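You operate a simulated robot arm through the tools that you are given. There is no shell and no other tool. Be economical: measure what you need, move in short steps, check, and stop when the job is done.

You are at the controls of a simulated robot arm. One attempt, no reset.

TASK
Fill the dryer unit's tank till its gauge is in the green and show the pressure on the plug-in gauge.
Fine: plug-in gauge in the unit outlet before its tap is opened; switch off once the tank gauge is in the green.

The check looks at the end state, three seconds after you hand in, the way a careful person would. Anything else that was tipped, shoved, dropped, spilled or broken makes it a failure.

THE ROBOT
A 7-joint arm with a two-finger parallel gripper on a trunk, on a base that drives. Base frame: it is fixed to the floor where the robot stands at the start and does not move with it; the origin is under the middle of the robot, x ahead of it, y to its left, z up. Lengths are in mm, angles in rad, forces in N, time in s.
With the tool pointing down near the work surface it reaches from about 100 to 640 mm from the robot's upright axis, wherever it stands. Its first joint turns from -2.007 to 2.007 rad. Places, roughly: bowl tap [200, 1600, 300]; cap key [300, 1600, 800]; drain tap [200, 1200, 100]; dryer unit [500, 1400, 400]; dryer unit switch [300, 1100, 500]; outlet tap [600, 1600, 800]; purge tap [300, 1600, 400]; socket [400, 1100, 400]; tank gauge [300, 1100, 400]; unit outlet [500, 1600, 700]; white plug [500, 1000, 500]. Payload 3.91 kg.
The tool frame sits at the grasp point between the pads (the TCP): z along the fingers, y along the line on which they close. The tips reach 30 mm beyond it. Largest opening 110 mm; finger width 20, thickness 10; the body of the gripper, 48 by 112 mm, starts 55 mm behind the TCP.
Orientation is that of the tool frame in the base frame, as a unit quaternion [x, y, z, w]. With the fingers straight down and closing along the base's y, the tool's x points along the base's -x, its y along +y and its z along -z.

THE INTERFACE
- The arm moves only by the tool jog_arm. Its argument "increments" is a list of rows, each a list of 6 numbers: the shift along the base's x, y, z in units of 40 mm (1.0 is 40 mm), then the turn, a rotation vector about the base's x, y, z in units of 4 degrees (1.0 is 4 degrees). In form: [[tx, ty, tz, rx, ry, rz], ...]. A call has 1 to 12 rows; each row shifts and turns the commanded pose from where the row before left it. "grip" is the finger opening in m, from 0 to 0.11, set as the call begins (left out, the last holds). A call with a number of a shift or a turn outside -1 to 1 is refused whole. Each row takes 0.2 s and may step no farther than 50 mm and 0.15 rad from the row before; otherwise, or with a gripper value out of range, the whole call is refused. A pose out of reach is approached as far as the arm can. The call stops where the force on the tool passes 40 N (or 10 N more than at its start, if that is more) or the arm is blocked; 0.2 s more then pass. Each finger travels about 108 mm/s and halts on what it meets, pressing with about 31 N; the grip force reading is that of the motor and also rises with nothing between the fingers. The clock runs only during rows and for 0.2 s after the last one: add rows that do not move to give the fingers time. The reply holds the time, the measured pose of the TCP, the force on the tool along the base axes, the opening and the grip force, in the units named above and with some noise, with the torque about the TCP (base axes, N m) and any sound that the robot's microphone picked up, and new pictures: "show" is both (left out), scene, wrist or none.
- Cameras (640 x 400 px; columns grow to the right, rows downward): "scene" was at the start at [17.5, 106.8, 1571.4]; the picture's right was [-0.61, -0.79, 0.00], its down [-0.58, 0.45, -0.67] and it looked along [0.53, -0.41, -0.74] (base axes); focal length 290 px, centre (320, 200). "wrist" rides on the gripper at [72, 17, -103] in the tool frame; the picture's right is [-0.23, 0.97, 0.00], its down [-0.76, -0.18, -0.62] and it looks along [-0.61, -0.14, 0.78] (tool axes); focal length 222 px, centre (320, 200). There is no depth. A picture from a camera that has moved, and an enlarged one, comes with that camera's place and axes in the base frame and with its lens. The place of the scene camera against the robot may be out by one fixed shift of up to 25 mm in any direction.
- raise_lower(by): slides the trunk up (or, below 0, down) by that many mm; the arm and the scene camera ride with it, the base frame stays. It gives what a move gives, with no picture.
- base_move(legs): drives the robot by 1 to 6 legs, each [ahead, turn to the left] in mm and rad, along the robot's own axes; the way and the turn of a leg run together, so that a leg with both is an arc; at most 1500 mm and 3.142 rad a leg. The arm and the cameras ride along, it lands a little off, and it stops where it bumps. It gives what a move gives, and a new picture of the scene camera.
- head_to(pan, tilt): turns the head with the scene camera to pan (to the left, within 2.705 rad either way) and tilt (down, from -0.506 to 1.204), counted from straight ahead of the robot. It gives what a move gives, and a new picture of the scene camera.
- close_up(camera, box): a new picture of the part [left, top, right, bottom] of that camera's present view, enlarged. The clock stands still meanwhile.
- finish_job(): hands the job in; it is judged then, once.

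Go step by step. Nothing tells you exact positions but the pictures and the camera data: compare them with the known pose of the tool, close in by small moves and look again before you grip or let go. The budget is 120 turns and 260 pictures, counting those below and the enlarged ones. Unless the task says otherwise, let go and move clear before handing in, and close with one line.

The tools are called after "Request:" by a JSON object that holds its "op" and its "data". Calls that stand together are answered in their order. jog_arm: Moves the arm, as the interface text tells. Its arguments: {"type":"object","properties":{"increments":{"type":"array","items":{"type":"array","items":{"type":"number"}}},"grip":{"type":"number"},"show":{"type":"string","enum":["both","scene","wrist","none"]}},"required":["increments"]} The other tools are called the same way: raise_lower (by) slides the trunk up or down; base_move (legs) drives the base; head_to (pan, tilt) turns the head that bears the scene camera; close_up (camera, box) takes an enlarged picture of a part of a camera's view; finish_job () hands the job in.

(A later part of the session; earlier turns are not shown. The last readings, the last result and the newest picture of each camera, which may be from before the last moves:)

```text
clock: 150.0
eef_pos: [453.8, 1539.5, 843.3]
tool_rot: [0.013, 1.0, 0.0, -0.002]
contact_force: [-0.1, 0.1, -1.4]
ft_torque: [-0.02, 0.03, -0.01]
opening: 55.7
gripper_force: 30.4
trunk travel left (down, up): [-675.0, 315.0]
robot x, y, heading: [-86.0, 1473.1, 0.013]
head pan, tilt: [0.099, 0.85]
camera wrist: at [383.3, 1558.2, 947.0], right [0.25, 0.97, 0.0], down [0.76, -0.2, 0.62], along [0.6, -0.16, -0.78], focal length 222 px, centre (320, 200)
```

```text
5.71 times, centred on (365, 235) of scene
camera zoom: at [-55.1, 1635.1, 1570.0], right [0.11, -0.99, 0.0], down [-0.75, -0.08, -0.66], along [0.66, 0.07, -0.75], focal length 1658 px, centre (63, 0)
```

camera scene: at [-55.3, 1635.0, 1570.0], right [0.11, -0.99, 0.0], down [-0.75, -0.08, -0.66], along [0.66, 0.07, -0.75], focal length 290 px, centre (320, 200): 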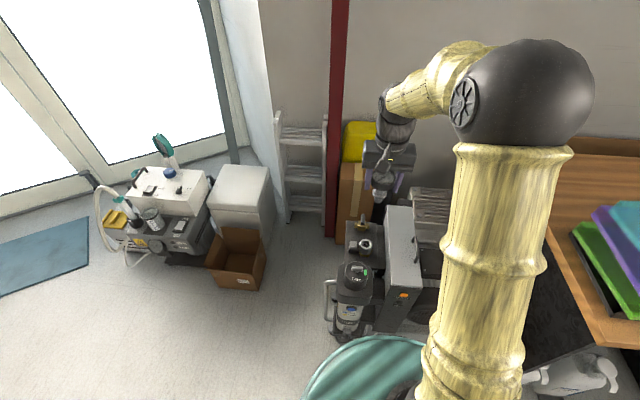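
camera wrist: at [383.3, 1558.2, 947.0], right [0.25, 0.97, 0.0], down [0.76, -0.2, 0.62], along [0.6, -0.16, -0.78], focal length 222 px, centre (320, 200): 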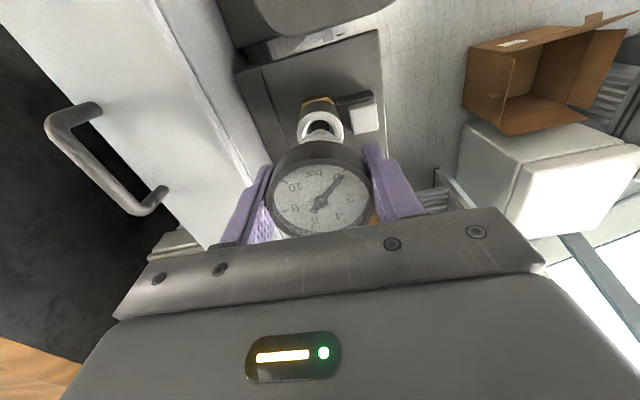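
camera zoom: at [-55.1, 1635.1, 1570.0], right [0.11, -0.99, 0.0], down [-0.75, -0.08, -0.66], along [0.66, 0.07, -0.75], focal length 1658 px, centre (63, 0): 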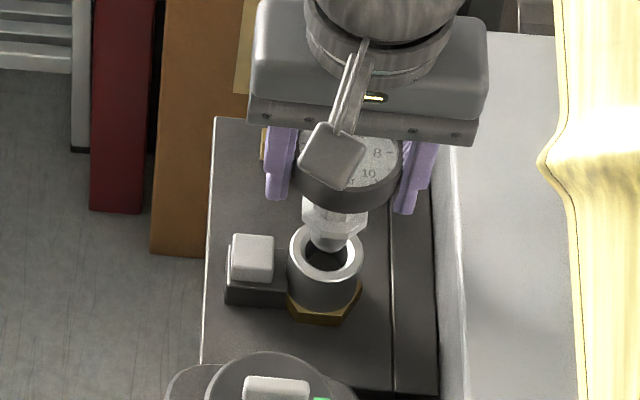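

Request:
{"op": "jog_arm", "data": {"increments": [[-0.05, -0.01, -0.2, 0, 0, 0], [0, 0, -0.15, 0, 0, 0], [0, 0, -0.15, 0, 0, 0], [0, 0, 0, 0, 0, 0]], "show": "none"}}

Request:
{"op": "close_up", "data": {"camera": "wrist", "box": [270, 80, 380, 160]}}

Request:
{"op": "close_up", "data": {"camera": "scene", "box": [345, 215, 395, 265]}}

```text
clock: 151.0
eef_pos: [454.3, 1541.0, 823.4]
tool_rot: [0.013, 1.0, 0.0, -0.002]
contact_force: [0.0, 1.0, -2.1]
ft_torque: [0.0, 0.02, -0.01]
opening: 55.8
gripper_force: 30.9
trunk travel left (down, up): [-675.0, 315.0]
robot x, y, heading: [-84.9, 1472.3, 0.01]
head pan, tilt: [0.099, 0.85]
```

```text
5.00 times, centred on (325, 120) of wrist
camera zoom: at [383.0, 1559.3, 926.0], right [0.25, 0.97, 0.0], down [0.76, -0.2, 0.62], along [0.6, -0.16, -0.78], focal length 1111 px, centre (295, 600)
```

zoom: 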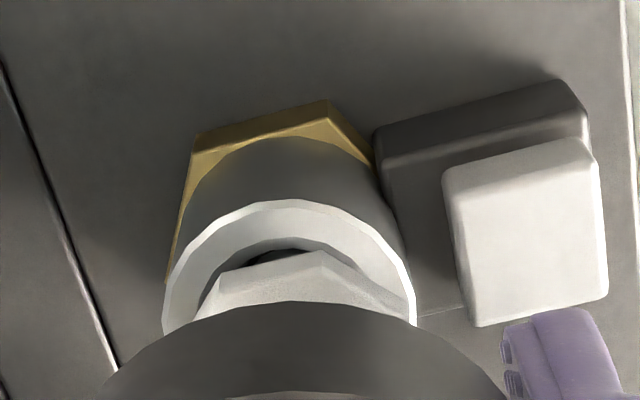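

```text
8.00 times, centred on (370, 240) of scene
camera zoom: at [-55.0, 1635.1, 1570.0], right [0.11, -0.99, 0.0], down [-0.75, -0.08, -0.66], along [0.66, 0.07, -0.75], focal length 2321 px, centre (-80, -120)
```

zoom: 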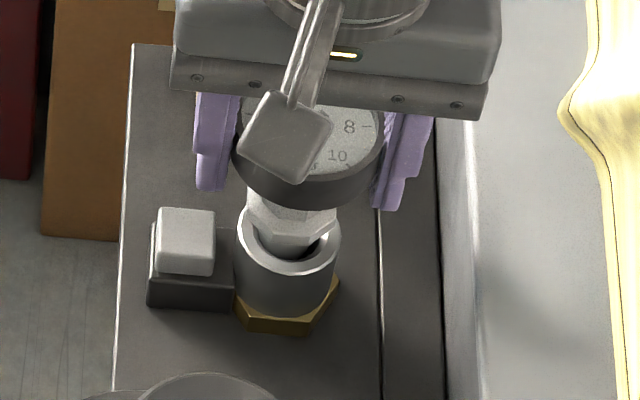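

Nose is entering the bore. Continue down gently.

Request:
{"op": "jog_arm", "data": {"increments": [[0, 0, -0.1, 0, 0, 0], [0, 0, -0.1, 0, 0, 0], [0, 0, -0.1, 0, 0, 0], [0, 0, -0.1, 0, 0, 0]], "show": "none"}}

Request:
{"op": "close_up", "data": {"camera": "wrist", "box": [270, 80, 380, 160]}}

Request:
{"op": "close_up", "data": {"camera": "scene", "box": [345, 215, 395, 265]}}

```text
clock: 152.0
eef_pos: [455.0, 1539.9, 806.5]
tool_rot: [0.011, 1.0, -0.001, -0.002]
contact_force: [0.2, 1.0, -1.7]
ft_torque: [0.01, 0.02, 0.0]
opening: 55.9
gripper_force: 31.1
trunk travel left (down, up): [-675.0, 315.0]
robot x, y, heading: [-86.7, 1470.0, 0.008]
head pan, tilt: [0.099, 0.85]
```

```text
5.00 times, centred on (325, 120) of wrist
camera zoom: at [383.1, 1558.8, 910.7], right [0.25, 0.97, 0.0], down [0.76, -0.2, 0.62], along [0.6, -0.16, -0.78], focal length 1111 px, centre (295, 600)
```

zoom: 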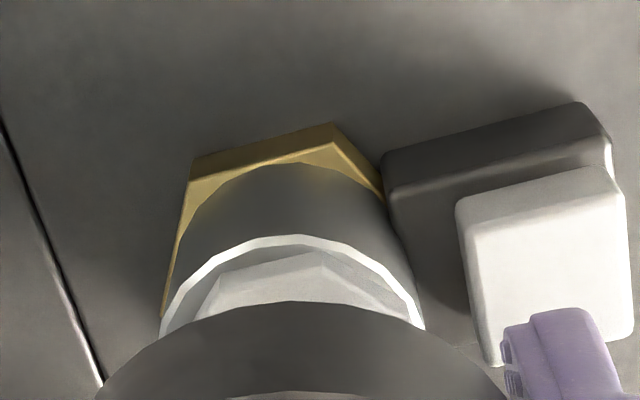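

```text
8.00 times, centred on (370, 240) of scene
camera zoom: at [-55.0, 1635.2, 1570.0], right [0.11, -0.99, 0.0], down [-0.75, -0.08, -0.66], along [0.66, 0.07, -0.75], focal length 2321 px, centre (-80, -120)
```

zoom: 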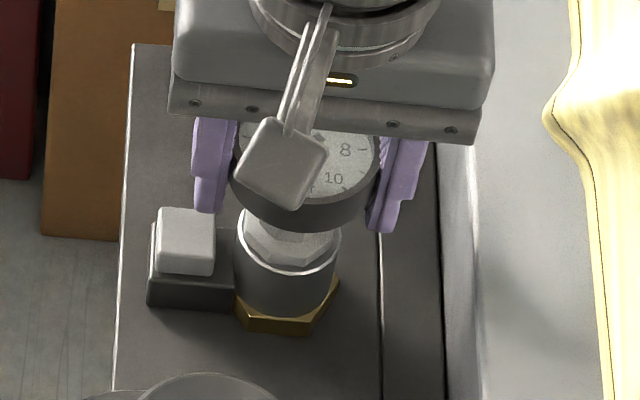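

Request:
{"op": "jog_arm", "data": {"increments": [[0, 0, -0.08, 0, 0, 0], [0, 0, -0.08, 0, 0, 0], [0, 0, -0.08, 0, 0, 0], [0, 0, -0.08, 0, 0, 0], [0, 0, -0.08, 0, 0, 0]], "show": "none"}}

Request:
{"op": "close_up", "data": {"camera": "scene", "box": [345, 215, 395, 265]}}

```text
clock: 153.1
eef_pos: [456.4, 1541.0, 798.2]
tool_rot: [0.013, 1.0, 0.0, 0.001]
contact_force: [-7.6, -1.9, 23.6]
ft_torque: [-0.12, 0.64, -0.05]
opening: 55.3
gripper_force: 31.2
trunk travel left (down, up): [-675.0, 315.0]
robot x, y, heading: [-84.8, 1473.2, 0.008]
head pan, tilt: [0.099, 0.85]
stopped in row 5: the force on the tool passed its limit at 46 N (the readings are from after the stop); the commanded pose is now the measured one
```

```text
8.00 times, centred on (370, 240) of scene
camera zoom: at [-58.4, 1634.7, 1570.1], right [0.11, -0.99, 0.0], down [-0.75, -0.08, -0.66], along [0.66, 0.07, -0.75], focal length 2321 px, centre (-80, -120)
```

zoom: 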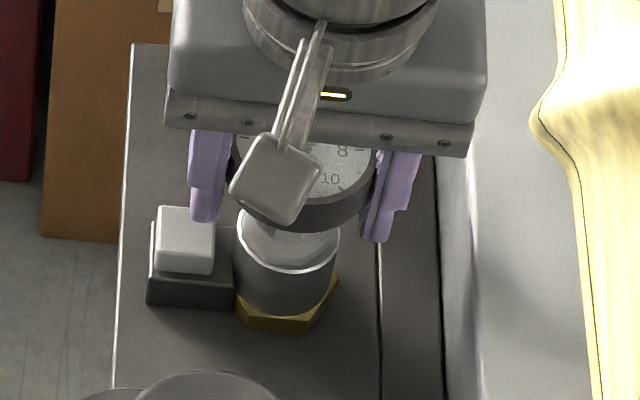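

Firm stop. I'll do a light pull to see whether it latched.

Request:
{"op": "jog_arm", "data": {"increments": [[0, 0, 0.06, 0, 0, 0], [0, 0, 0.06, 0, 0, 0], [0, 0, 0.06, 0, 0, 0], [0, 0, 0, 0, 0, 0]], "show": "none"}}

Request:
{"op": "close_up", "data": {"camera": "scene", "box": [345, 215, 395, 265]}}

```text
clock: 154.1
eef_pos: [456.9, 1540.1, 801.1]
tool_rot: [0.013, 1.0, -0.001, 0.001]
contact_force: [-1.9, -0.7, -2.3]
ft_torque: [-0.11, 0.07, 0.0]
opening: 55.6
gripper_force: 31.2
trunk travel left (down, up): [-675.0, 315.0]
robot x, y, heading: [-85.8, 1473.0, 0.011]
head pan, tilt: [0.099, 0.85]
```

```text
8.00 times, centred on (370, 240) of scene
camera zoom: at [-55.1, 1634.9, 1570.0], right [0.11, -0.99, 0.0], down [-0.75, -0.08, -0.66], along [0.66, 0.07, -0.75], focal length 2321 px, centre (-80, -120)
```

zoom: 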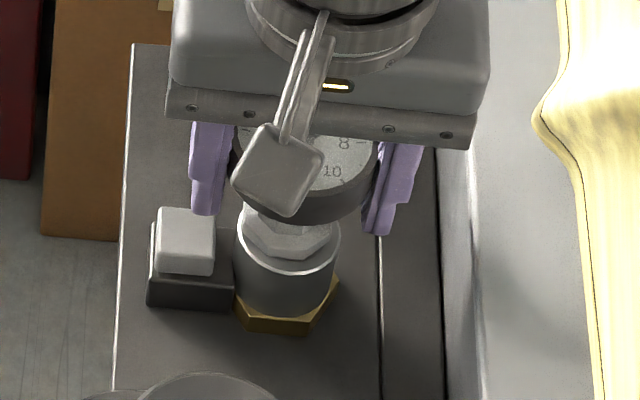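

Not latched; the side force suggests it is ~2 mm too far +x. Shift and press again.

Request:
{"op": "jog_arm", "data": {"increments": [[-0.07, 0, 0, 0, 0, 0], [0, 0, -0.06, 0, 0, 0], [0, 0, -0.06, 0, 0, 0], [0, 0, -0.06, 0, 0, 0], [0, 0, -0.06, 0, 0, 0], [0, 0, -0.06, 0, 0, 0], [0, 0, -0.06, 0, 0, 0]], "show": "none"}}

Request:
{"op": "close_up", "data": {"camera": "wrist", "box": [270, 80, 380, 160]}}

Request:
{"op": "close_up", "data": {"camera": "scene", "box": [345, 215, 395, 265]}}

```text
clock: 155.4
eef_pos: [453.6, 1539.8, 797.4]
tool_rot: [0.012, 1.0, 0.001, 0.004]
contact_force: [-6.1, -4.1, 21.8]
ft_torque: [-0.12, 0.6, 0.03]
opening: 55.8
gripper_force: 30.8
trunk travel left (down, up): [-675.0, 315.0]
robot x, y, heading: [-85.3, 1472.3, 0.01]
head pan, tilt: [0.099, 0.85]
stopped in row 6: the force on the tool passed its limit at 44 N (the readings are from after the stop); the commanded pose is now the measured one
```

```text
5.00 times, centred on (325, 120) of wrist
camera zoom: at [381.0, 1558.9, 900.8], right [0.25, 0.97, 0.0], down [0.75, -0.2, 0.63], along [0.61, -0.16, -0.78], focal length 1111 px, centre (295, 600)
```

zoom: 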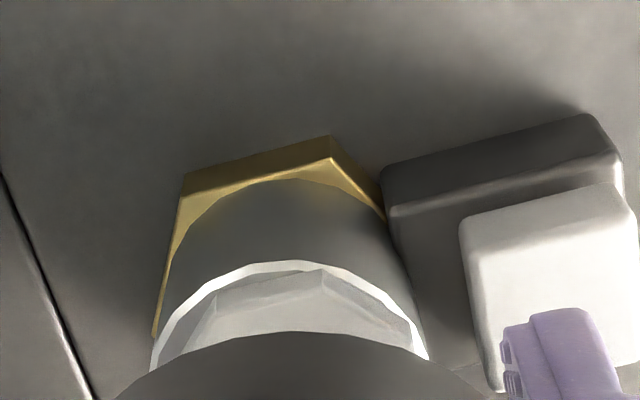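

```text
8.00 times, centred on (370, 240) of scene
camera zoom: at [-58.2, 1634.7, 1570.3], right [0.11, -0.99, 0.0], down [-0.75, -0.08, -0.66], along [0.66, 0.07, -0.75], focal length 2321 px, centre (-80, -120)
```

zoom: 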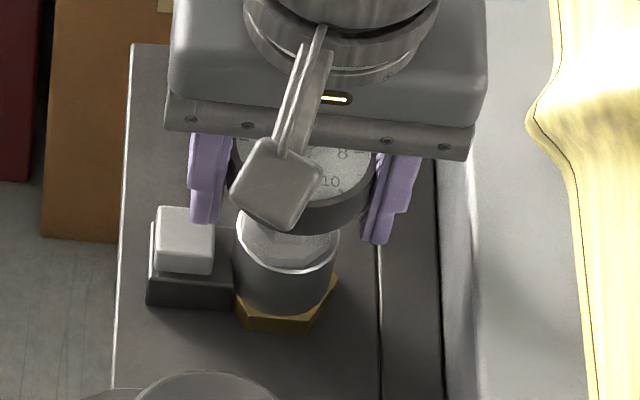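

Request:
{"op": "close_up", "data": {"camera": "wrist", "box": [290, 90, 400, 190]}}

Request:
{"op": "close_up", "data": {"camera": "scene", "box": [345, 235, 375, 258]}}

```text
4.00 times, centred on (345, 140) of wrist
camera zoom: at [381.0, 1558.9, 900.8], right [0.25, 0.97, 0.0], down [0.75, -0.2, 0.63], along [0.61, -0.16, -0.78], focal length 888 px, centre (220, 440)
```

zoom: 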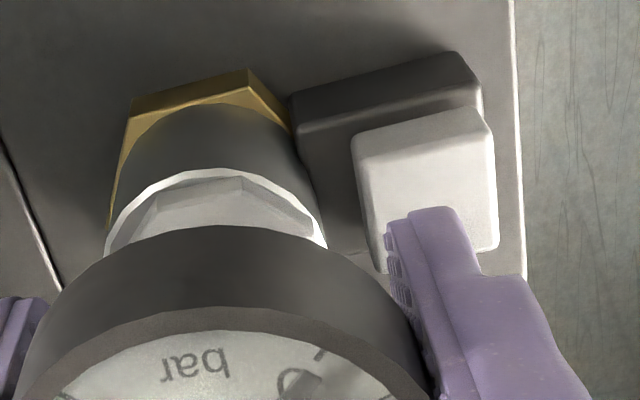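

```text
16.00 times, centred on (360, 246) of scene
camera zoom: at [-58.2, 1634.7, 1570.3], right [0.11, -0.99, 0.0], down [-0.75, -0.08, -0.66], along [0.66, 0.07, -0.75], focal length 4642 px, centre (-320, -544)
```

zoom: 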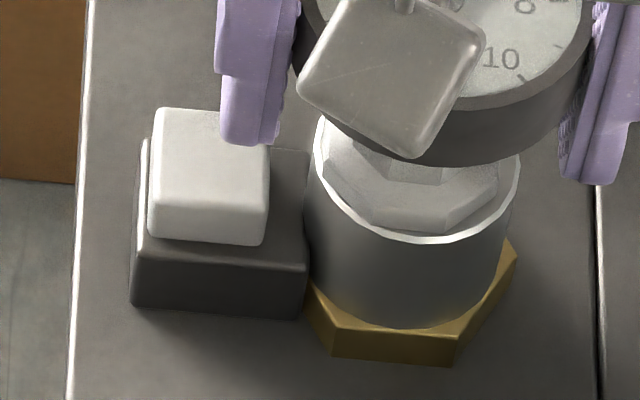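

The +y finger likely sits over the coupler's side button. I'll release, raise 17 mm, regrip the dial only, and press again.

Request:
{"op": "jog_arm", "data": {"increments": [[0, 0, 0.05, 0, 0, 0], [0, 0, 0, 0, 0, 0]], "grip": 0.064, "show": "none"}}

Request:
{"op": "jog_arm", "data": {"increments": [[0, 0, 0.2, 0, 0, 0], [0, 0, 0.2, 0, 0, 0], [0, 0, 0, 0, 0, 0]], "show": "none"}}

Request:
{"op": "close_up", "data": {"camera": "scene", "box": [340, 205, 400, 265]}}

Request:
{"op": "close_up", "data": {"camera": "wrist", "box": [240, 70, 420, 240]}}

```text
clock: 156.0
eef_pos: [455.9, 1540.1, 797.2]
tool_rot: [0.012, 1.0, 0.001, 0.003]
contact_force: [0.9, 0.2, 1.1]
ft_torque: [0.03, -0.02, -0.03]
opening: 64.0
gripper_force: 0.1
trunk travel left (down, up): [-675.0, 315.0]
robot x, y, heading: [-87.3, 1474.8, 0.012]
head pan, tilt: [0.099, 0.85]
```

```text
clock: 156.8
eef_pos: [455.4, 1540.1, 814.4]
tool_rot: [0.012, 1.0, 0.001, 0.004]
contact_force: [-0.3, 0.4, 0.6]
ft_torque: [0.01, 0.02, -0.03]
opening: 63.9
gripper_force: 0.0
trunk travel left (down, up): [-675.0, 315.0]
robot x, y, heading: [-85.7, 1471.7, 0.009]
head pan, tilt: [0.099, 0.85]
```

```text
6.67 times, centred on (370, 235) of scene
camera zoom: at [-55.1, 1635.1, 1570.0], right [0.11, -0.99, 0.0], down [-0.75, -0.08, -0.66], along [0.66, 0.07, -0.75], focal length 1934 px, centre (-13, -33)
```

zoom: 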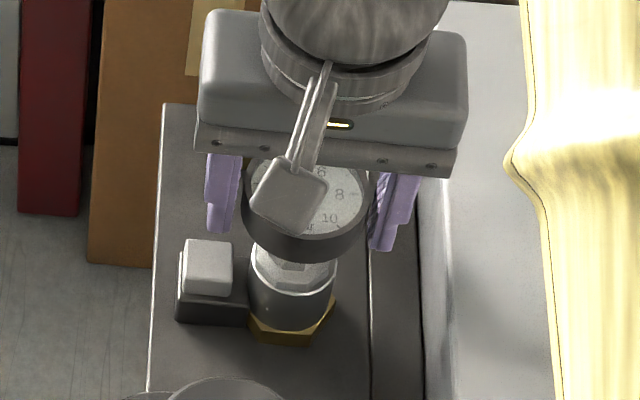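

```text
2.35 times, centred on (330, 155) of wrist
camera zoom: at [382.3, 1558.9, 917.4], right [0.25, 0.97, 0.0], down [0.75, -0.2, 0.63], along [0.61, -0.16, -0.78], focal length 523 px, centre (296, 306)
```

zoom: 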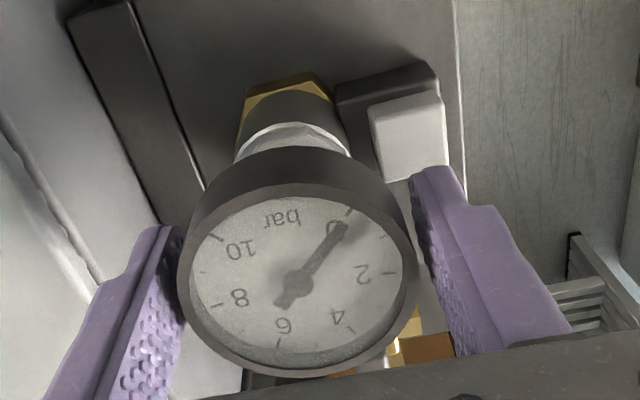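

Gauge stands in the outlet on its own. Regrip at the dial and press straight down.

Request:
{"op": "jog_arm", "data": {"increments": [[0, 0, 0, 0, 0, 0], [0, 0, 0, 0, 0, 0], [0, 0, 0, 0, 0, 0]], "grip": 0.03, "show": "none"}}

Request:
{"op": "jog_arm", "data": {"increments": [[0, 0, -0.05, 0, 0, 0], [0, 0, -0.05, 0, 0, 0], [0, 0, -0.05, 0, 0, 0], [0, 0, -0.05, 0, 0, 0], [0, 0, -0.05, 0, 0, 0], [0, 0, -0.05, 0, 0, 0], [0, 0, -0.05, 0, 0, 0]], "show": "none"}}

Request:
{"op": "close_up", "data": {"camera": "scene", "box": [345, 215, 395, 265]}}

```text
clock: 157.6
eef_pos: [456.0, 1540.6, 814.6]
tool_rot: [0.012, 1.0, 0.0, 0.004]
contact_force: [-0.7, -0.9, 1.9]
ft_torque: [-0.03, 0.04, 0.0]
opening: 55.8
gripper_force: 31.0
trunk travel left (down, up): [-675.0, 315.0]
robot x, y, heading: [-87.9, 1469.4, 0.01]
head pan, tilt: [0.099, 0.85]
```

```text
clock: 159.2
eef_pos: [454.5, 1540.1, 799.5]
tool_rot: [0.013, 1.0, 0.001, 0.005]
contact_force: [0.3, -3.7, 24.2]
ft_torque: [-0.02, -0.03, 0.0]
opening: 55.8
gripper_force: 30.5
trunk travel left (down, up): [-675.0, 315.0]
robot x, y, heading: [-89.3, 1472.6, 0.011]
head pan, tilt: [0.099, 0.85]
```

```text
8.00 times, centred on (370, 240) of scene
camera zoom: at [-57.5, 1634.3, 1570.2], right [0.11, -0.99, 0.0], down [-0.75, -0.08, -0.66], along [0.66, 0.07, -0.75], focal length 2321 px, centre (-80, -120)
```

zoom: 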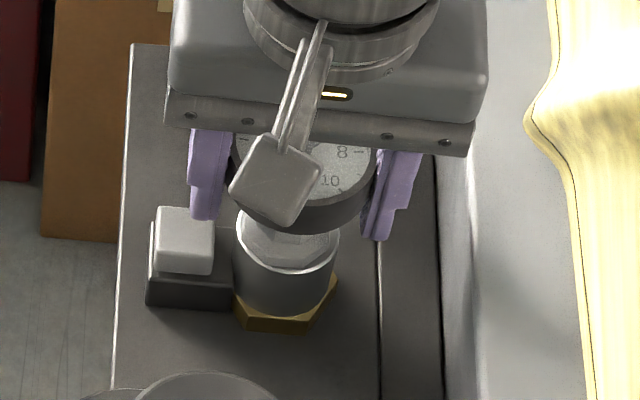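

Now test retention again with fingers clear of the button.

Request:
{"op": "jog_arm", "data": {"increments": [[0, 0, 0, 0, 0, 0], [0, 0, 0.2, 0, 0, 0], [0, 0, 0.2, 0, 0, 0], [0, 0, 0, 0, 0, 0]], "grip": 0.064, "show": "none"}}

Request:
{"op": "jog_arm", "data": {"increments": [[0, 0, 0, 0, 0, 0], [0, 0, 0, 0, 0, 0], [0, 0, 0.05, 0, 0, 0], [0, 0, 0.05, 0, 0, 0], [0, 0, 0.05, 0, 0, 0], [0, 0, 0, 0, 0, 0]], "grip": 0.03, "show": "none"}}

Request:
{"op": "close_up", "data": {"camera": "scene", "box": [345, 215, 395, 265]}}

```text
clock: 160.2
eef_pos: [454.7, 1539.3, 814.6]
tool_rot: [0.013, 1.0, 0.0, 0.004]
contact_force: [0.3, -0.2, 0.0]
ft_torque: [0.01, -0.02, -0.03]
opening: 64.0
gripper_force: 0.0
trunk travel left (down, up): [-675.0, 315.0]
robot x, y, heading: [-86.1, 1476.0, 0.006]
head pan, tilt: [0.099, 0.85]
```

```text
clock: 161.6
eef_pos: [456.6, 1540.2, 822.2]
tool_rot: [0.012, 1.0, 0.001, 0.003]
contact_force: [-0.1, -0.2, -1.3]
ft_torque: [0.01, -0.01, 0.0]
opening: 55.6
gripper_force: 31.0
trunk travel left (down, up): [-675.0, 315.0]
robot x, y, heading: [-89.9, 1472.8, 0.009]
head pan, tilt: [0.099, 0.85]
```

```text
8.00 times, centred on (370, 240) of scene
camera zoom: at [-55.0, 1635.1, 1570.0], right [0.11, -0.99, 0.0], down [-0.75, -0.08, -0.66], along [0.66, 0.07, -0.75], focal length 2321 px, centre (-80, -120)
```

zoom: 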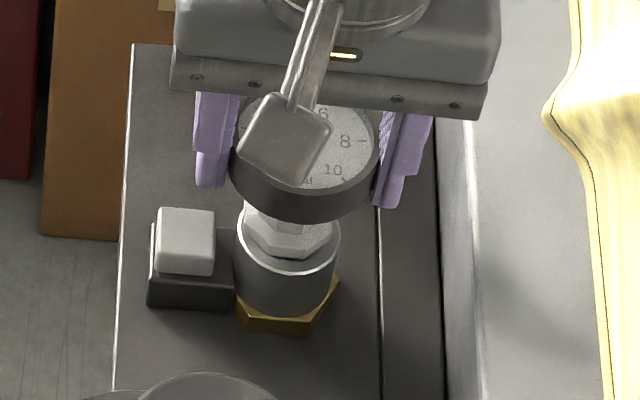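

Not latched. I'll set it back, release, and press on the dial's rim with the fingertips from above (no friction slip).

Request:
{"op": "jog_arm", "data": {"increments": [[0, 0, -0.1, 0, 0, 0], [0, 0, -0.08, 0, 0, 0], [0, 0, 0, 0, 0, 0]], "show": "none"}}

Request:
{"op": "jog_arm", "data": {"increments": [[0, 0, 0, 0, 0, 0], [0, 0, 0.4, 0, 0, 0], [0, 0, 0.5, 0, 0, 0], [0, 0, 0, 0, 0, 0]], "grip": 0.066, "show": "none"}}

Request:
{"op": "jog_arm", "data": {"increments": [[0, 0, 0, 0, 0, 0], [0, 0, 0, 0, 0, 0]], "grip": 0.04, "show": "wrist"}}

```text
clock: 162.4
eef_pos: [455.0, 1540.9, 814.5]
tool_rot: [0.013, 1.0, 0.001, 0.005]
contact_force: [1.7, -2.8, 7.1]
ft_torque: [-0.23, 0.04, 0.04]
opening: 55.8
gripper_force: 31.1
trunk travel left (down, up): [-675.0, 315.0]
robot x, y, heading: [-87.1, 1471.0, 0.008]
head pan, tilt: [0.099, 0.85]
```

```text
clock: 163.4
eef_pos: [456.3, 1542.8, 849.9]
tool_rot: [0.012, 1.0, 0.0, 0.003]
contact_force: [-0.3, -0.2, 0.8]
ft_torque: [-0.02, 0.0, -0.04]
opening: 65.9
gripper_force: 0.0
trunk travel left (down, up): [-675.0, 315.0]
robot x, y, heading: [-85.7, 1472.5, 0.011]
head pan, tilt: [0.099, 0.85]
```

```text
clock: 164.0
eef_pos: [455.1, 1544.3, 849.3]
tool_rot: [0.012, 1.0, 0.002, 0.003]
contact_force: [0.6, 0.4, 0.4]
ft_torque: [0.01, -0.01, 0.0]
opening: 40.1
gripper_force: 0.0
trunk travel left (down, up): [-675.0, 315.0]
robot x, y, heading: [-83.9, 1471.0, 0.005]
head pan, tilt: [0.099, 0.85]
camera wrist: at [383.3, 1562.2, 952.5], right [0.25, 0.97, 0.0], down [0.75, -0.2, 0.63], along [0.61, -0.16, -0.78], focal length 222 px, centre (320, 200)
```

wrist: 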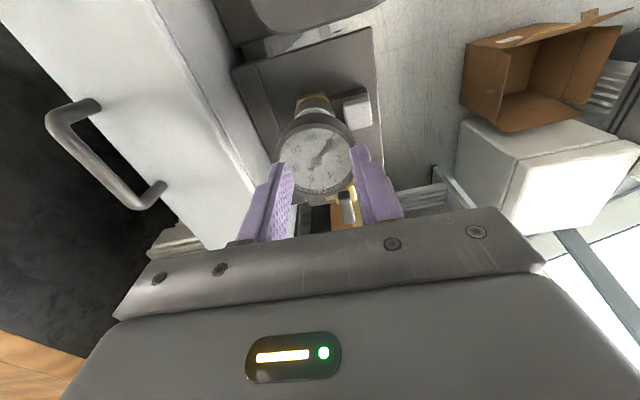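

Request:
{"op": "jog_arm", "data": {"increments": [[0.05, -0.05, -0.15, 0, 0, 0], [0, 0, -0.06, 0, 0, 0], [0, 0, -0.06, 0, 0, 0], [0, 0, -0.06, 0, 0, 0], [0, 0, -0.06, 0, 0, 0], [0, 0, -0.06, 0, 0, 0], [0, 0, -0.06, 0, 0, 0], [0, 0, -0.06, 0, 0, 0], [0, 0, -0.06, 0, 0, 0]], "show": "wrist"}}

Request:
{"op": "close_up", "data": {"camera": "scene", "box": [345, 215, 395, 265]}}

```text
clock: 164.6
eef_pos: [458.6, 1540.8, 846.9]
tool_rot: [0.011, 1.0, 0.003, 0.008]
contact_force: [-5.1, 0.2, 22.1]
ft_torque: [-0.3, 0.41, -0.03]
opening: 39.9
gripper_force: 0.1
trunk travel left (down, up): [-675.0, 315.0]
robot x, y, heading: [-85.0, 1473.0, 0.011]
head pan, tilt: [0.099, 0.85]
stopped in row 2: the force on the tool passed its limit at 46 N (the readings are from after the stop); the commanded pose is now the measured one
camera wrist: at [384.4, 1560.7, 950.4], right [0.25, 0.97, 0.01], down [0.75, -0.2, 0.63], along [0.62, -0.15, -0.77], focal length 222 px, centre (320, 200)
```

wrist: 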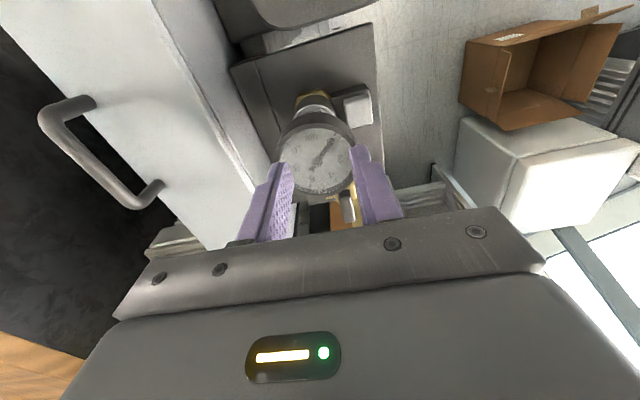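

```text
8.00 times, centred on (370, 240) of scene
camera zoom: at [-58.5, 1634.6, 1570.4], right [0.11, -0.99, 0.0], down [-0.75, -0.08, -0.66], along [0.66, 0.07, -0.75], focal length 2321 px, centre (-80, -120)
```

zoom: 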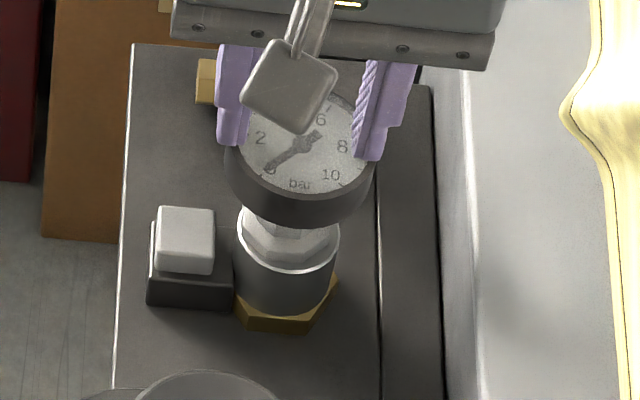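

Firm stop at the same depth. Let me back off and inspect how the gauge sits.

Request:
{"op": "jog_arm", "data": {"increments": [[-0.5, 0, 0.5, 0, 0, 0], [-0.8, 0, 0.5, 0, 0, 0], [-0.8, 0, 0, 0, 0, 0], [0, 0, 0, 0, 0, 0]], "show": "none"}}

Request:
{"op": "close_up", "data": {"camera": "wrist", "box": [270, 110, 390, 240]}}

Request:
{"op": "close_up", "data": {"camera": "scene", "box": [345, 220, 390, 265]}}

```text
clock: 165.6
eef_pos: [373.7, 1542.5, 887.2]
tool_rot: [0.011, 1.0, 0.002, 0.006]
contact_force: [0.5, -0.5, 0.0]
ft_torque: [0.01, 0.01, 0.01]
opening: 39.7
gripper_force: 0.0
trunk travel left (down, up): [-675.0, 315.0]
robot x, y, heading: [-87.8, 1471.7, 0.011]
head pan, tilt: [0.099, 0.85]
```

```text
3.08 times, centred on (330, 175) of wrist
camera zoom: at [300.1, 1562.1, 989.1], right [0.25, 0.97, 0.01], down [0.75, -0.2, 0.63], along [0.61, -0.15, -0.78], focal length 684 px, centre (289, 277)
```

zoom: 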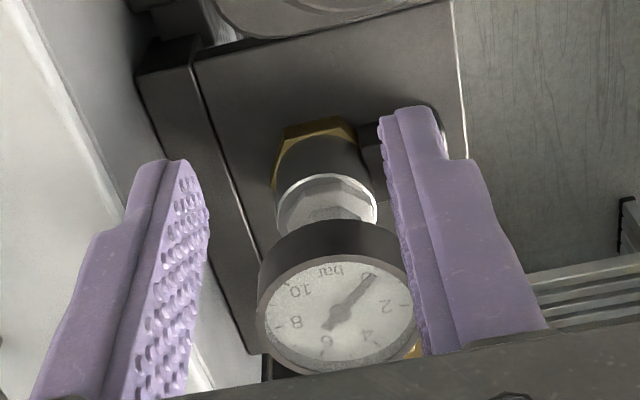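

```text
8.89 times, centred on (368, 242) of scene
camera zoom: at [-55.1, 1635.1, 1570.0], right [0.11, -0.99, 0.0], down [-0.75, -0.08, -0.66], along [0.66, 0.07, -0.75], focal length 2579 px, centre (-102, -178)
```

zoom: 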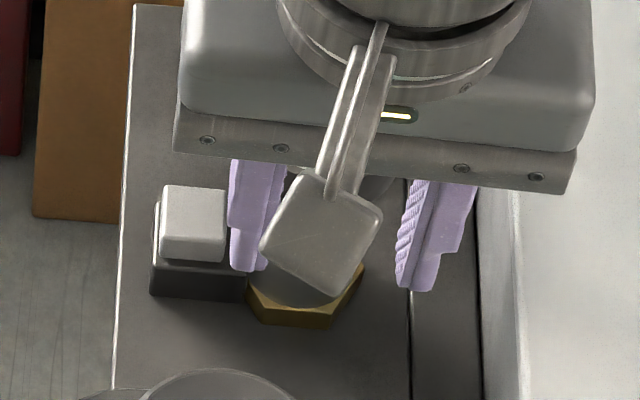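

Request:
{"op": "close_up", "data": {"camera": "wrist", "box": [308, 145, 358, 190]}}

Request:
{"op": "jog_arm", "data": {"increments": [[-0.9, 0, 0.2, 0, 0, 0], [-0.9, 0, 0, 0, 0, 0], [0, -1, 0, 0, 0, 0], [0, -1, 0, 0, 0, 0], [0, -1, 0, 0, 0, 0]], "show": "none"}}

Request:
{"op": "close_up", "data": {"camera": "scene", "box": [330, 210, 400, 270]}}

Request:
{"op": "close_up", "data": {"camera": "wrist", "box": [330, 120, 480, 240]}}

```text
8.89 times, centred on (333, 168) of wrist
camera zoom: at [300.1, 1562.1, 989.1], right [0.25, 0.97, 0.01], down [0.75, -0.2, 0.63], along [0.61, -0.15, -0.78], focal length 1974 px, centre (204, 489)
```

zoom: 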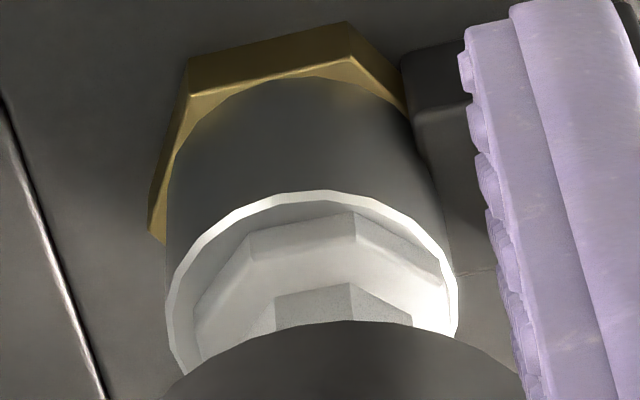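

```text
clock: 166.8
eef_pos: [303.6, 1421.4, 893.6]
tool_rot: [0.01, 1.0, 0.002, 0.006]
contact_force: [-0.9, -0.2, 0.6]
ft_torque: [0.03, 0.0, -0.02]
opening: 39.8
gripper_force: 0.2
trunk travel left (down, up): [-675.0, 315.0]
robot x, y, heading: [-88.5, 1468.5, 0.009]
head pan, tilt: [0.099, 0.85]
```

```text
6.67 times, centred on (365, 240) of scene
camera zoom: at [-55.4, 1634.3, 1570.1], right [0.11, -0.99, 0.0], down [-0.75, -0.08, -0.66], along [0.66, 0.07, -0.75], focal length 1934 px, centre (20, -67)
```

zoom: 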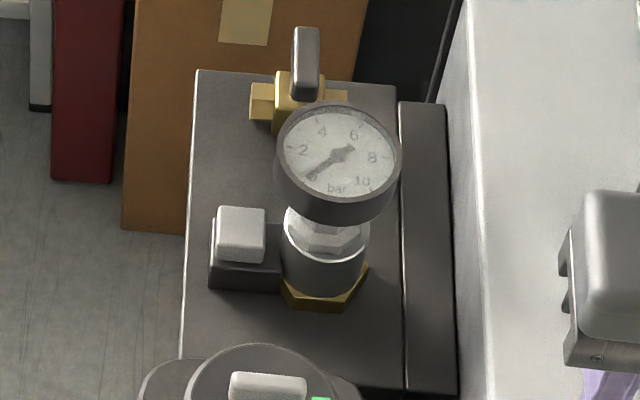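

```text
3.33 times, centred on (405, 180) of wrist
camera zoom: at [230.7, 1440.8, 995.6], right [0.25, 0.97, 0.01], down [0.75, -0.2, 0.63], along [0.61, -0.15, -0.78], focal length 740 px, centre (37, 267)
```

zoom: 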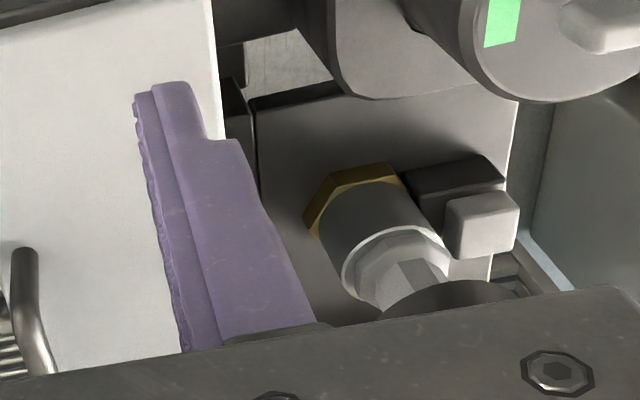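

It looks fully seated after the rim press. I haven't pull-tested since that press (finger was over the button before), so I'll do that now.

Request:
{"op": "jog_arm", "data": {"increments": [[0, 1, 0.3, 0, 0, 0], [0, 1, 0, 0, 0, 0], [0.9, 0.97, 0, 0, 0, 0], [0.9, 0, 0, 0, 0, 0], [0.9, 0, 0, 0, 0, 0], [0.9, 0, 0, 0, 0, 0], [0.25, 0, 0, 0, 0, 0], [0, 0, 0, 0, 0, 0]], "grip": 0.08, "show": "wrist"}}

Request:
{"op": "close_up", "data": {"camera": "wrist", "box": [230, 90, 410, 230]}}

```text
refused: row 3 steps farther than a row can; nothing moved
```

```text
2.86 times, centred on (320, 160) of wrist
camera zoom: at [230.7, 1440.8, 995.6], right [0.25, 0.97, 0.01], down [0.75, -0.2, 0.63], along [0.61, -0.15, -0.78], focal length 635 px, centre (320, 314)
```

zoom: 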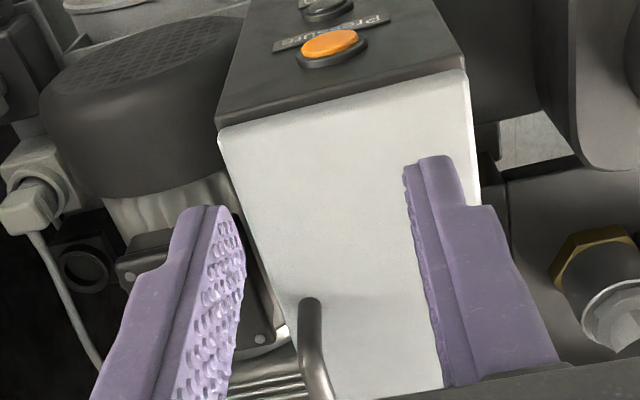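

Request:
{"op": "jog_arm", "data": {"increments": [[0, 1, 0.1, 0, 0, 0], [0, 1, 0, 0, 0, 0], [0, 0.97, 0, 0, 0, 0], [0.95, 0, 0, 0, 0, 0], [0.95, 0, 0, 0, 0, 0], [0.95, 0, 0, 0, 0, 0], [0.95, 0, 0, 0, 0, 0], [0, 0, 0, 0, 0, 0]], "grip": 0.08, "show": "none"}}

Request:
{"op": "close_up", "data": {"camera": "wrist", "box": [230, 60, 410, 200]}}

```text
clock: 168.6
eef_pos: [454.7, 1539.4, 898.9]
tool_rot: [0.012, 1.0, 0.002, 0.007]
contact_force: [-0.1, -0.1, -0.2]
ft_torque: [0.0, 0.04, 0.04]
opening: 79.9
gripper_force: 0.1
trunk travel left (down, up): [-675.0, 315.0]
robot x, y, heading: [-86.9, 1470.8, 0.011]
head pan, tilt: [0.099, 0.85]
```

```text
2.86 times, centred on (320, 130) of wrist
camera zoom: at [381.3, 1557.4, 1000.3], right [0.25, 0.97, 0.01], down [0.75, -0.2, 0.63], along [0.61, -0.15, -0.78], focal length 635 px, centre (320, 400)
```

zoom: 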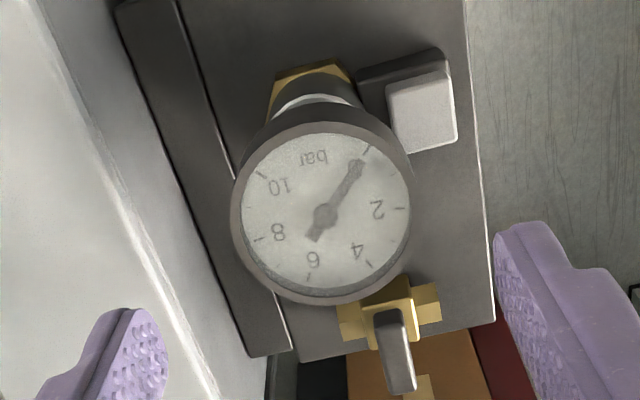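

Request:
{"op": "jog_arm", "data": {"increments": [[0.03, 0.02, -0.9, 0, 0, 0], [0, 0, -0.93, 0, 0, 0], [0, 0, 0, 0, 0, 0]], "show": "none"}}

Request:
{"op": "jog_arm", "data": {"increments": [[0, 0, 0, 0, 0, 0], [0, 0, 0, 0, 0, 0], [0, 0, 0, 0, 0, 0], [0, 0, 0.04, 0, 0, 0], [0, 0, 0.04, 0, 0, 0], [0, 0, 0.04, 0, 0, 0], [0, 0, 0, 0, 0, 0]], "grip": 0.03, "show": "none"}}

Request:
{"op": "close_up", "data": {"camera": "scene", "box": [345, 215, 395, 265]}}

```text
clock: 169.4
eef_pos: [454.1, 1540.2, 822.0]
tool_rot: [0.012, 1.0, 0.003, 0.006]
contact_force: [-0.6, -0.7, 1.3]
ft_torque: [0.04, -0.01, 0.01]
opening: 79.9
gripper_force: 0.1
trunk travel left (down, up): [-675.0, 315.0]
robot x, y, heading: [-89.2, 1473.2, 0.011]
head pan, tilt: [0.099, 0.85]
```

```text
clock: 171.0
eef_pos: [455.3, 1540.7, 827.1]
tool_rot: [0.012, 1.0, 0.002, 0.005]
contact_force: [-0.3, -8.1, -2.9]
ft_torque: [-0.76, 0.12, -0.06]
opening: 55.7
gripper_force: 30.9
trunk travel left (down, up): [-675.0, 315.0]
robot x, y, heading: [-89.0, 1471.6, 0.013]
head pan, tilt: [0.099, 0.85]
```

```text
8.00 times, centred on (370, 240) of scene
camera zoom: at [-54.9, 1634.1, 1570.1], right [0.11, -0.99, 0.0], down [-0.75, -0.08, -0.66], along [0.66, 0.07, -0.75], focal length 2321 px, centre (-80, -120)
```

zoom: 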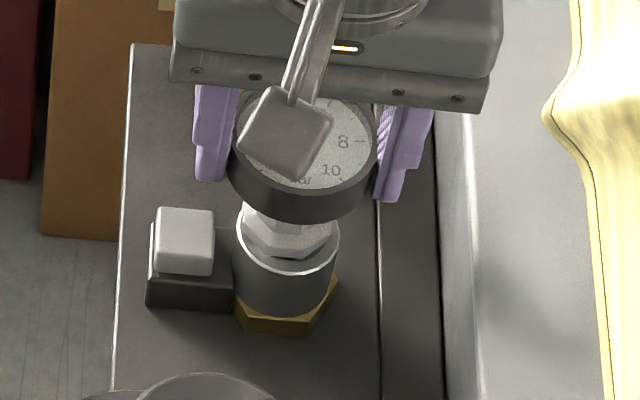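

Still free, with some side load (−y). Re-centre, set down, release and press on top in fine steps.

Request:
{"op": "jog_arm", "data": {"increments": [[0, -0.04, 0, 0, 0, 0], [0, 0, -0.06, 0, 0, 0], [0, 0, -0.06, 0, 0, 0], [0, 0, 0, 0, 0, 0]], "show": "none"}}

Request:
{"op": "jog_arm", "data": {"increments": [[0, 0, 0, 0, 0, 0], [0, 0, 0.4, 0, 0, 0], [0, 0, 0.4, 0, 0, 0], [0, 0, 0, 0, 0, 0]], "grip": 0.068, "show": "none"}}

Request:
{"op": "jog_arm", "data": {"increments": [[0, 0, 0, 0, 0, 0], [0, 0, 0, 0, 0, 0]], "grip": 0.036, "show": "none"}}

Request:
{"op": "close_up", "data": {"camera": "wrist", "box": [230, 80, 410, 220]}}

```text
clock: 172.0
eef_pos: [455.3, 1540.1, 823.7]
tool_rot: [0.011, 1.0, 0.001, 0.005]
contact_force: [-7.3, -6.5, 2.5]
ft_torque: [-0.48, 0.55, -0.01]
opening: 56.0
gripper_force: 30.7
trunk travel left (down, up): [-675.0, 315.0]
robot x, y, heading: [-87.7, 1470.7, 0.01]
head pan, tilt: [0.099, 0.85]
```

```text
clock: 173.0
eef_pos: [456.7, 1539.8, 856.6]
tool_rot: [0.012, 1.0, 0.002, 0.006]
contact_force: [-0.9, 0.7, -0.3]
ft_torque: [-0.01, 0.0, 0.01]
opening: 68.0
gripper_force: 0.0
trunk travel left (down, up): [-675.0, 315.0]
robot x, y, heading: [-85.4, 1471.0, 0.007]
head pan, tilt: [0.099, 0.85]
```

```text
clock: 173.6
eef_pos: [457.2, 1538.6, 856.8]
tool_rot: [0.011, 1.0, 0.001, 0.006]
contact_force: [0.7, -0.3, 0.6]
ft_torque: [0.02, -0.02, -0.02]
opening: 36.0
gripper_force: 0.1
trunk travel left (down, up): [-675.0, 315.0]
robot x, y, heading: [-90.2, 1471.0, 0.009]
head pan, tilt: [0.099, 0.85]
```

```text
2.86 times, centred on (320, 150) of wrist
camera zoom: at [383.4, 1558.6, 958.9], right [0.25, 0.97, 0.01], down [0.75, -0.2, 0.63], along [0.61, -0.15, -0.78], focal length 635 px, centre (320, 343)
```

zoom: 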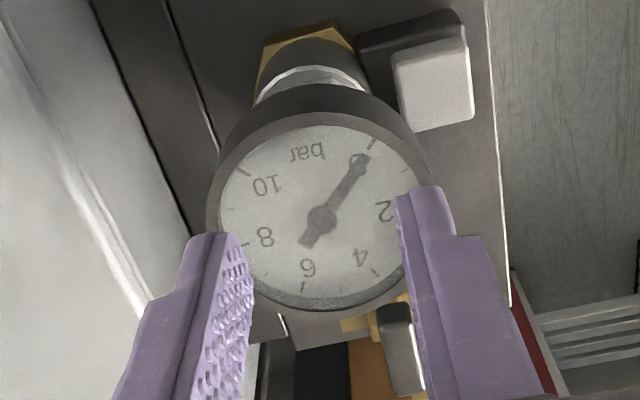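

Request:
{"op": "jog_arm", "data": {"increments": [[-0.06, 0.07, -0.15, 0, 0, 0], [0, 0, -0.05, 0, 0, 0], [0, 0, -0.02, 0, 0, 0], [0, 0, -0.02, 0, 0, 0], [0, 0, -0.02, 0, 0, 0], [0, 0, -0.02, 0, 0, 0], [0, 0, -0.02, 0, 0, 0], [0, 0, -0.02, 0, 0, 0], [0, 0, -0.02, 0, 0, 0], [0, 0, -0.02, 0, 0, 0], [0, 0, -0.02, 0, 0, 0], [0, 0, -0.02, 0, 0, 0]], "show": "none"}}

Request:
{"op": "jog_arm", "data": {"increments": [[0, 0, -0.02, 0, 0, 0], [0, 0, -0.02, 0, 0, 0], [0, 0, -0.02, 0, 0, 0], [0, 0, -0.02, 0, 0, 0], [0, 0, -0.02, 0, 0, 0], [0, 0, -0.02, 0, 0, 0]], "show": "none"}}

Request:
{"op": "close_up", "data": {"camera": "scene", "box": [345, 215, 395, 265]}}

```text
clock: 175.2
eef_pos: [454.4, 1543.8, 848.3]
tool_rot: [0.012, 1.0, 0.003, 0.009]
contact_force: [-6.2, -0.4, 19.3]
ft_torque: [-0.31, 0.34, -0.09]
opening: 36.0
gripper_force: 0.0
trunk travel left (down, up): [-675.0, 315.0]
robot x, y, heading: [-88.4, 1470.1, 0.004]
head pan, tilt: [0.099, 0.85]
stopped in row 8: the force on the tool passed its limit at 42 N (the readings are from after the stop); the commanded pose is now the measured one
```

```text
clock: 175.8
eef_pos: [455.3, 1542.9, 848.7]
tool_rot: [0.013, 1.0, 0.004, 0.01]
contact_force: [-9.3, 0.5, 22.7]
ft_torque: [-0.35, 0.44, -0.09]
opening: 35.9
gripper_force: 0.0
trunk travel left (down, up): [-675.0, 315.0]
robot x, y, heading: [-87.7, 1470.1, 0.011]
head pan, tilt: [0.099, 0.85]
stopped in row 3: the force on the tool passed its limit at 42 N (the readings are from after the stop); the commanded pose is now the measured one
```

```text
8.00 times, centred on (370, 240) of scene
camera zoom: at [-59.0, 1634.7, 1570.1], right [0.11, -0.99, 0.0], down [-0.75, -0.08, -0.66], along [0.66, 0.07, -0.75], focal length 2321 px, centre (-80, -120)
```

zoom: 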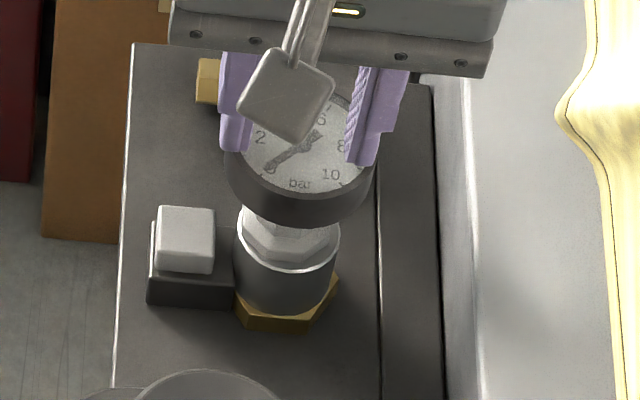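

Top pressing tilts it (side force) and it is ~4 mm less deep than with a grip. I'll regrip with the fingers along x (away from the button): raise and yaw −90°.

Request:
{"op": "jog_arm", "data": {"increments": [[0, 0, 0.5, 0, 0, 0], [0, 0, 1, 0, 0, -1], [0, 0, 0, 0, 0, -1], [0, 0, 0, 0, 0, -1], [0, 0, 0, 0, 0, -1], [0, 0, 0, 0, 0, -1], [0, 0, 0, 0, 0, -1], [0, 0, 0, 0, 0, -1], [0, 0, 0, 0, 0, -1], [0, 0, 0, 0, 0, -1], [0, 0, 0, 0, 0, -1], [0, 0, 0, 0, 0, -1]], "grip": 0.08, "show": "none"}}

Request:
{"op": "jog_arm", "data": {"increments": [[0, 0, 0, 0, 0, -1], [0, 0, 0, 0, 0, -1], [0, 0, 0, 0, 0, -1], [0, 0, 0, 0, 0, -1], [0, 0, 0, 0, 0, -1], [0, 0, 0, 0, 0, -1], [0, 0, 0, 0, 0, -1], [0, 0, 0, 0, 0, -1], [0, 0, 0, 0, 0, -1], [0, 0, 0, 0, 0, -1], [0, 0, 0, 0, 0, -1]], "show": "both"}}

Request:
{"op": "close_up", "data": {"camera": "wrist", "box": [230, 60, 410, 220]}}

```text
clock: 178.4
eef_pos: [457.8, 1543.3, 904.8]
tool_rot: [0.386, 0.922, -0.001, 0.01]
contact_force: [0.1, -0.2, -0.3]
ft_torque: [0.02, 0.01, 0.0]
opening: 79.8
gripper_force: 0.1
trunk travel left (down, up): [-675.0, 315.0]
robot x, y, heading: [-87.7, 1473.8, 0.008]
head pan, tilt: [0.099, 0.85]
```

```text
clock: 180.8
eef_pos: [456.4, 1544.1, 905.6]
tool_rot: [0.703, 0.711, -0.006, 0.009]
contact_force: [-0.5, -0.3, -1.1]
ft_torque: [0.02, 0.0, 0.01]
opening: 80.2
gripper_force: 0.0
trunk travel left (down, up): [-675.0, 315.0]
robot x, y, heading: [-86.2, 1470.1, 0.004]
head pan, tilt: [0.099, 0.85]
camera scene: at [-55.2, 1635.1, 1570.0], right [0.11, -0.99, 0.0], down [-0.75, -0.08, -0.66], along [0.66, 0.07, -0.75], focal length 290 px, centre (320, 200)
camera wrist: at [472.3, 1618.1, 1007.6], right [0.98, -0.22, 0.01], down [-0.17, -0.75, 0.64], along [-0.13, -0.62, -0.77], focal length 222 px, centre (320, 200)
```

scene: 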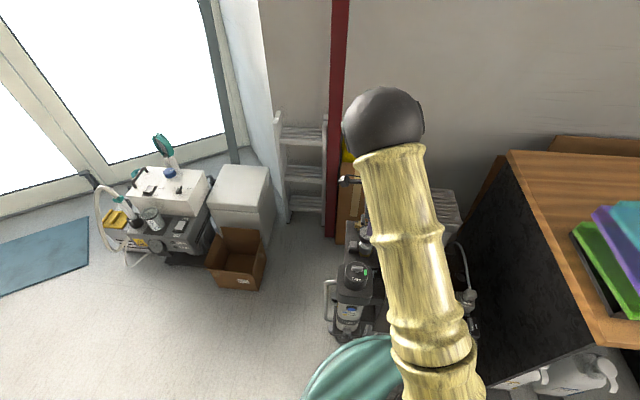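
wrist: 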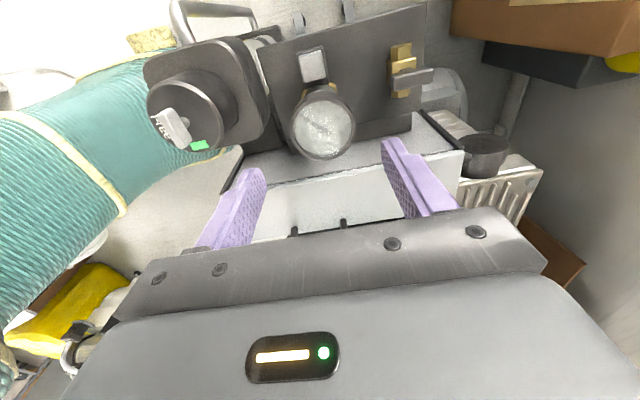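

```text
2.50 times, centred on (320, 140) of wrist
camera zoom: at [472.3, 1618.1, 1007.6], right [0.98, -0.22, 0.01], down [-0.17, -0.75, 0.64], along [-0.13, -0.62, -0.77], focal length 555 px, centre (320, 350)
```

zoom: 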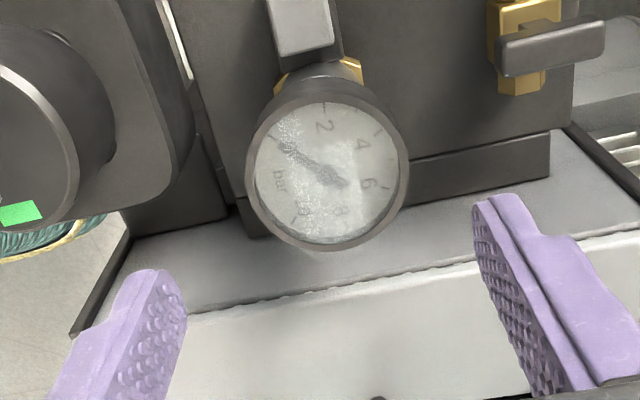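

Request:
{"op": "jog_arm", "data": {"increments": [[0.08, -0.04, -0.6, 0.3, 0, 0], [0, 0, -0.6, 0, 0, 0], [0, 0, -0.6, 0, 0, 0], [0, 0, -0.6, 0, 0, 0], [0, 0, 0, 0, 0, 0]], "grip": 0.072, "show": "none"}}

Request:
{"op": "close_up", "data": {"camera": "wrist", "box": [230, 60, 410, 220]}}

```text
clock: 182.0
eef_pos: [458.5, 1541.2, 810.1]
tool_rot: [0.702, 0.712, 0.003, 0.001]
contact_force: [-0.6, -0.8, 0.3]
ft_torque: [0.0, -0.02, 0.01]
opening: 72.2
gripper_force: 0.1
trunk travel left (down, up): [-675.0, 315.0]
robot x, y, heading: [-88.9, 1474.8, 0.011]
head pan, tilt: [0.099, 0.85]
```

```text
2.50 times, centred on (320, 140) of wrist
camera zoom: at [473.9, 1614.8, 913.3], right [0.98, -0.22, 0.0], down [-0.17, -0.76, 0.62], along [-0.13, -0.61, -0.78], focal length 555 px, centre (320, 350)
```

zoom: 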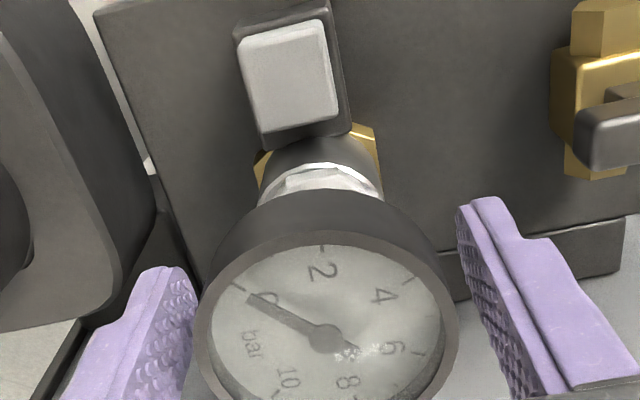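

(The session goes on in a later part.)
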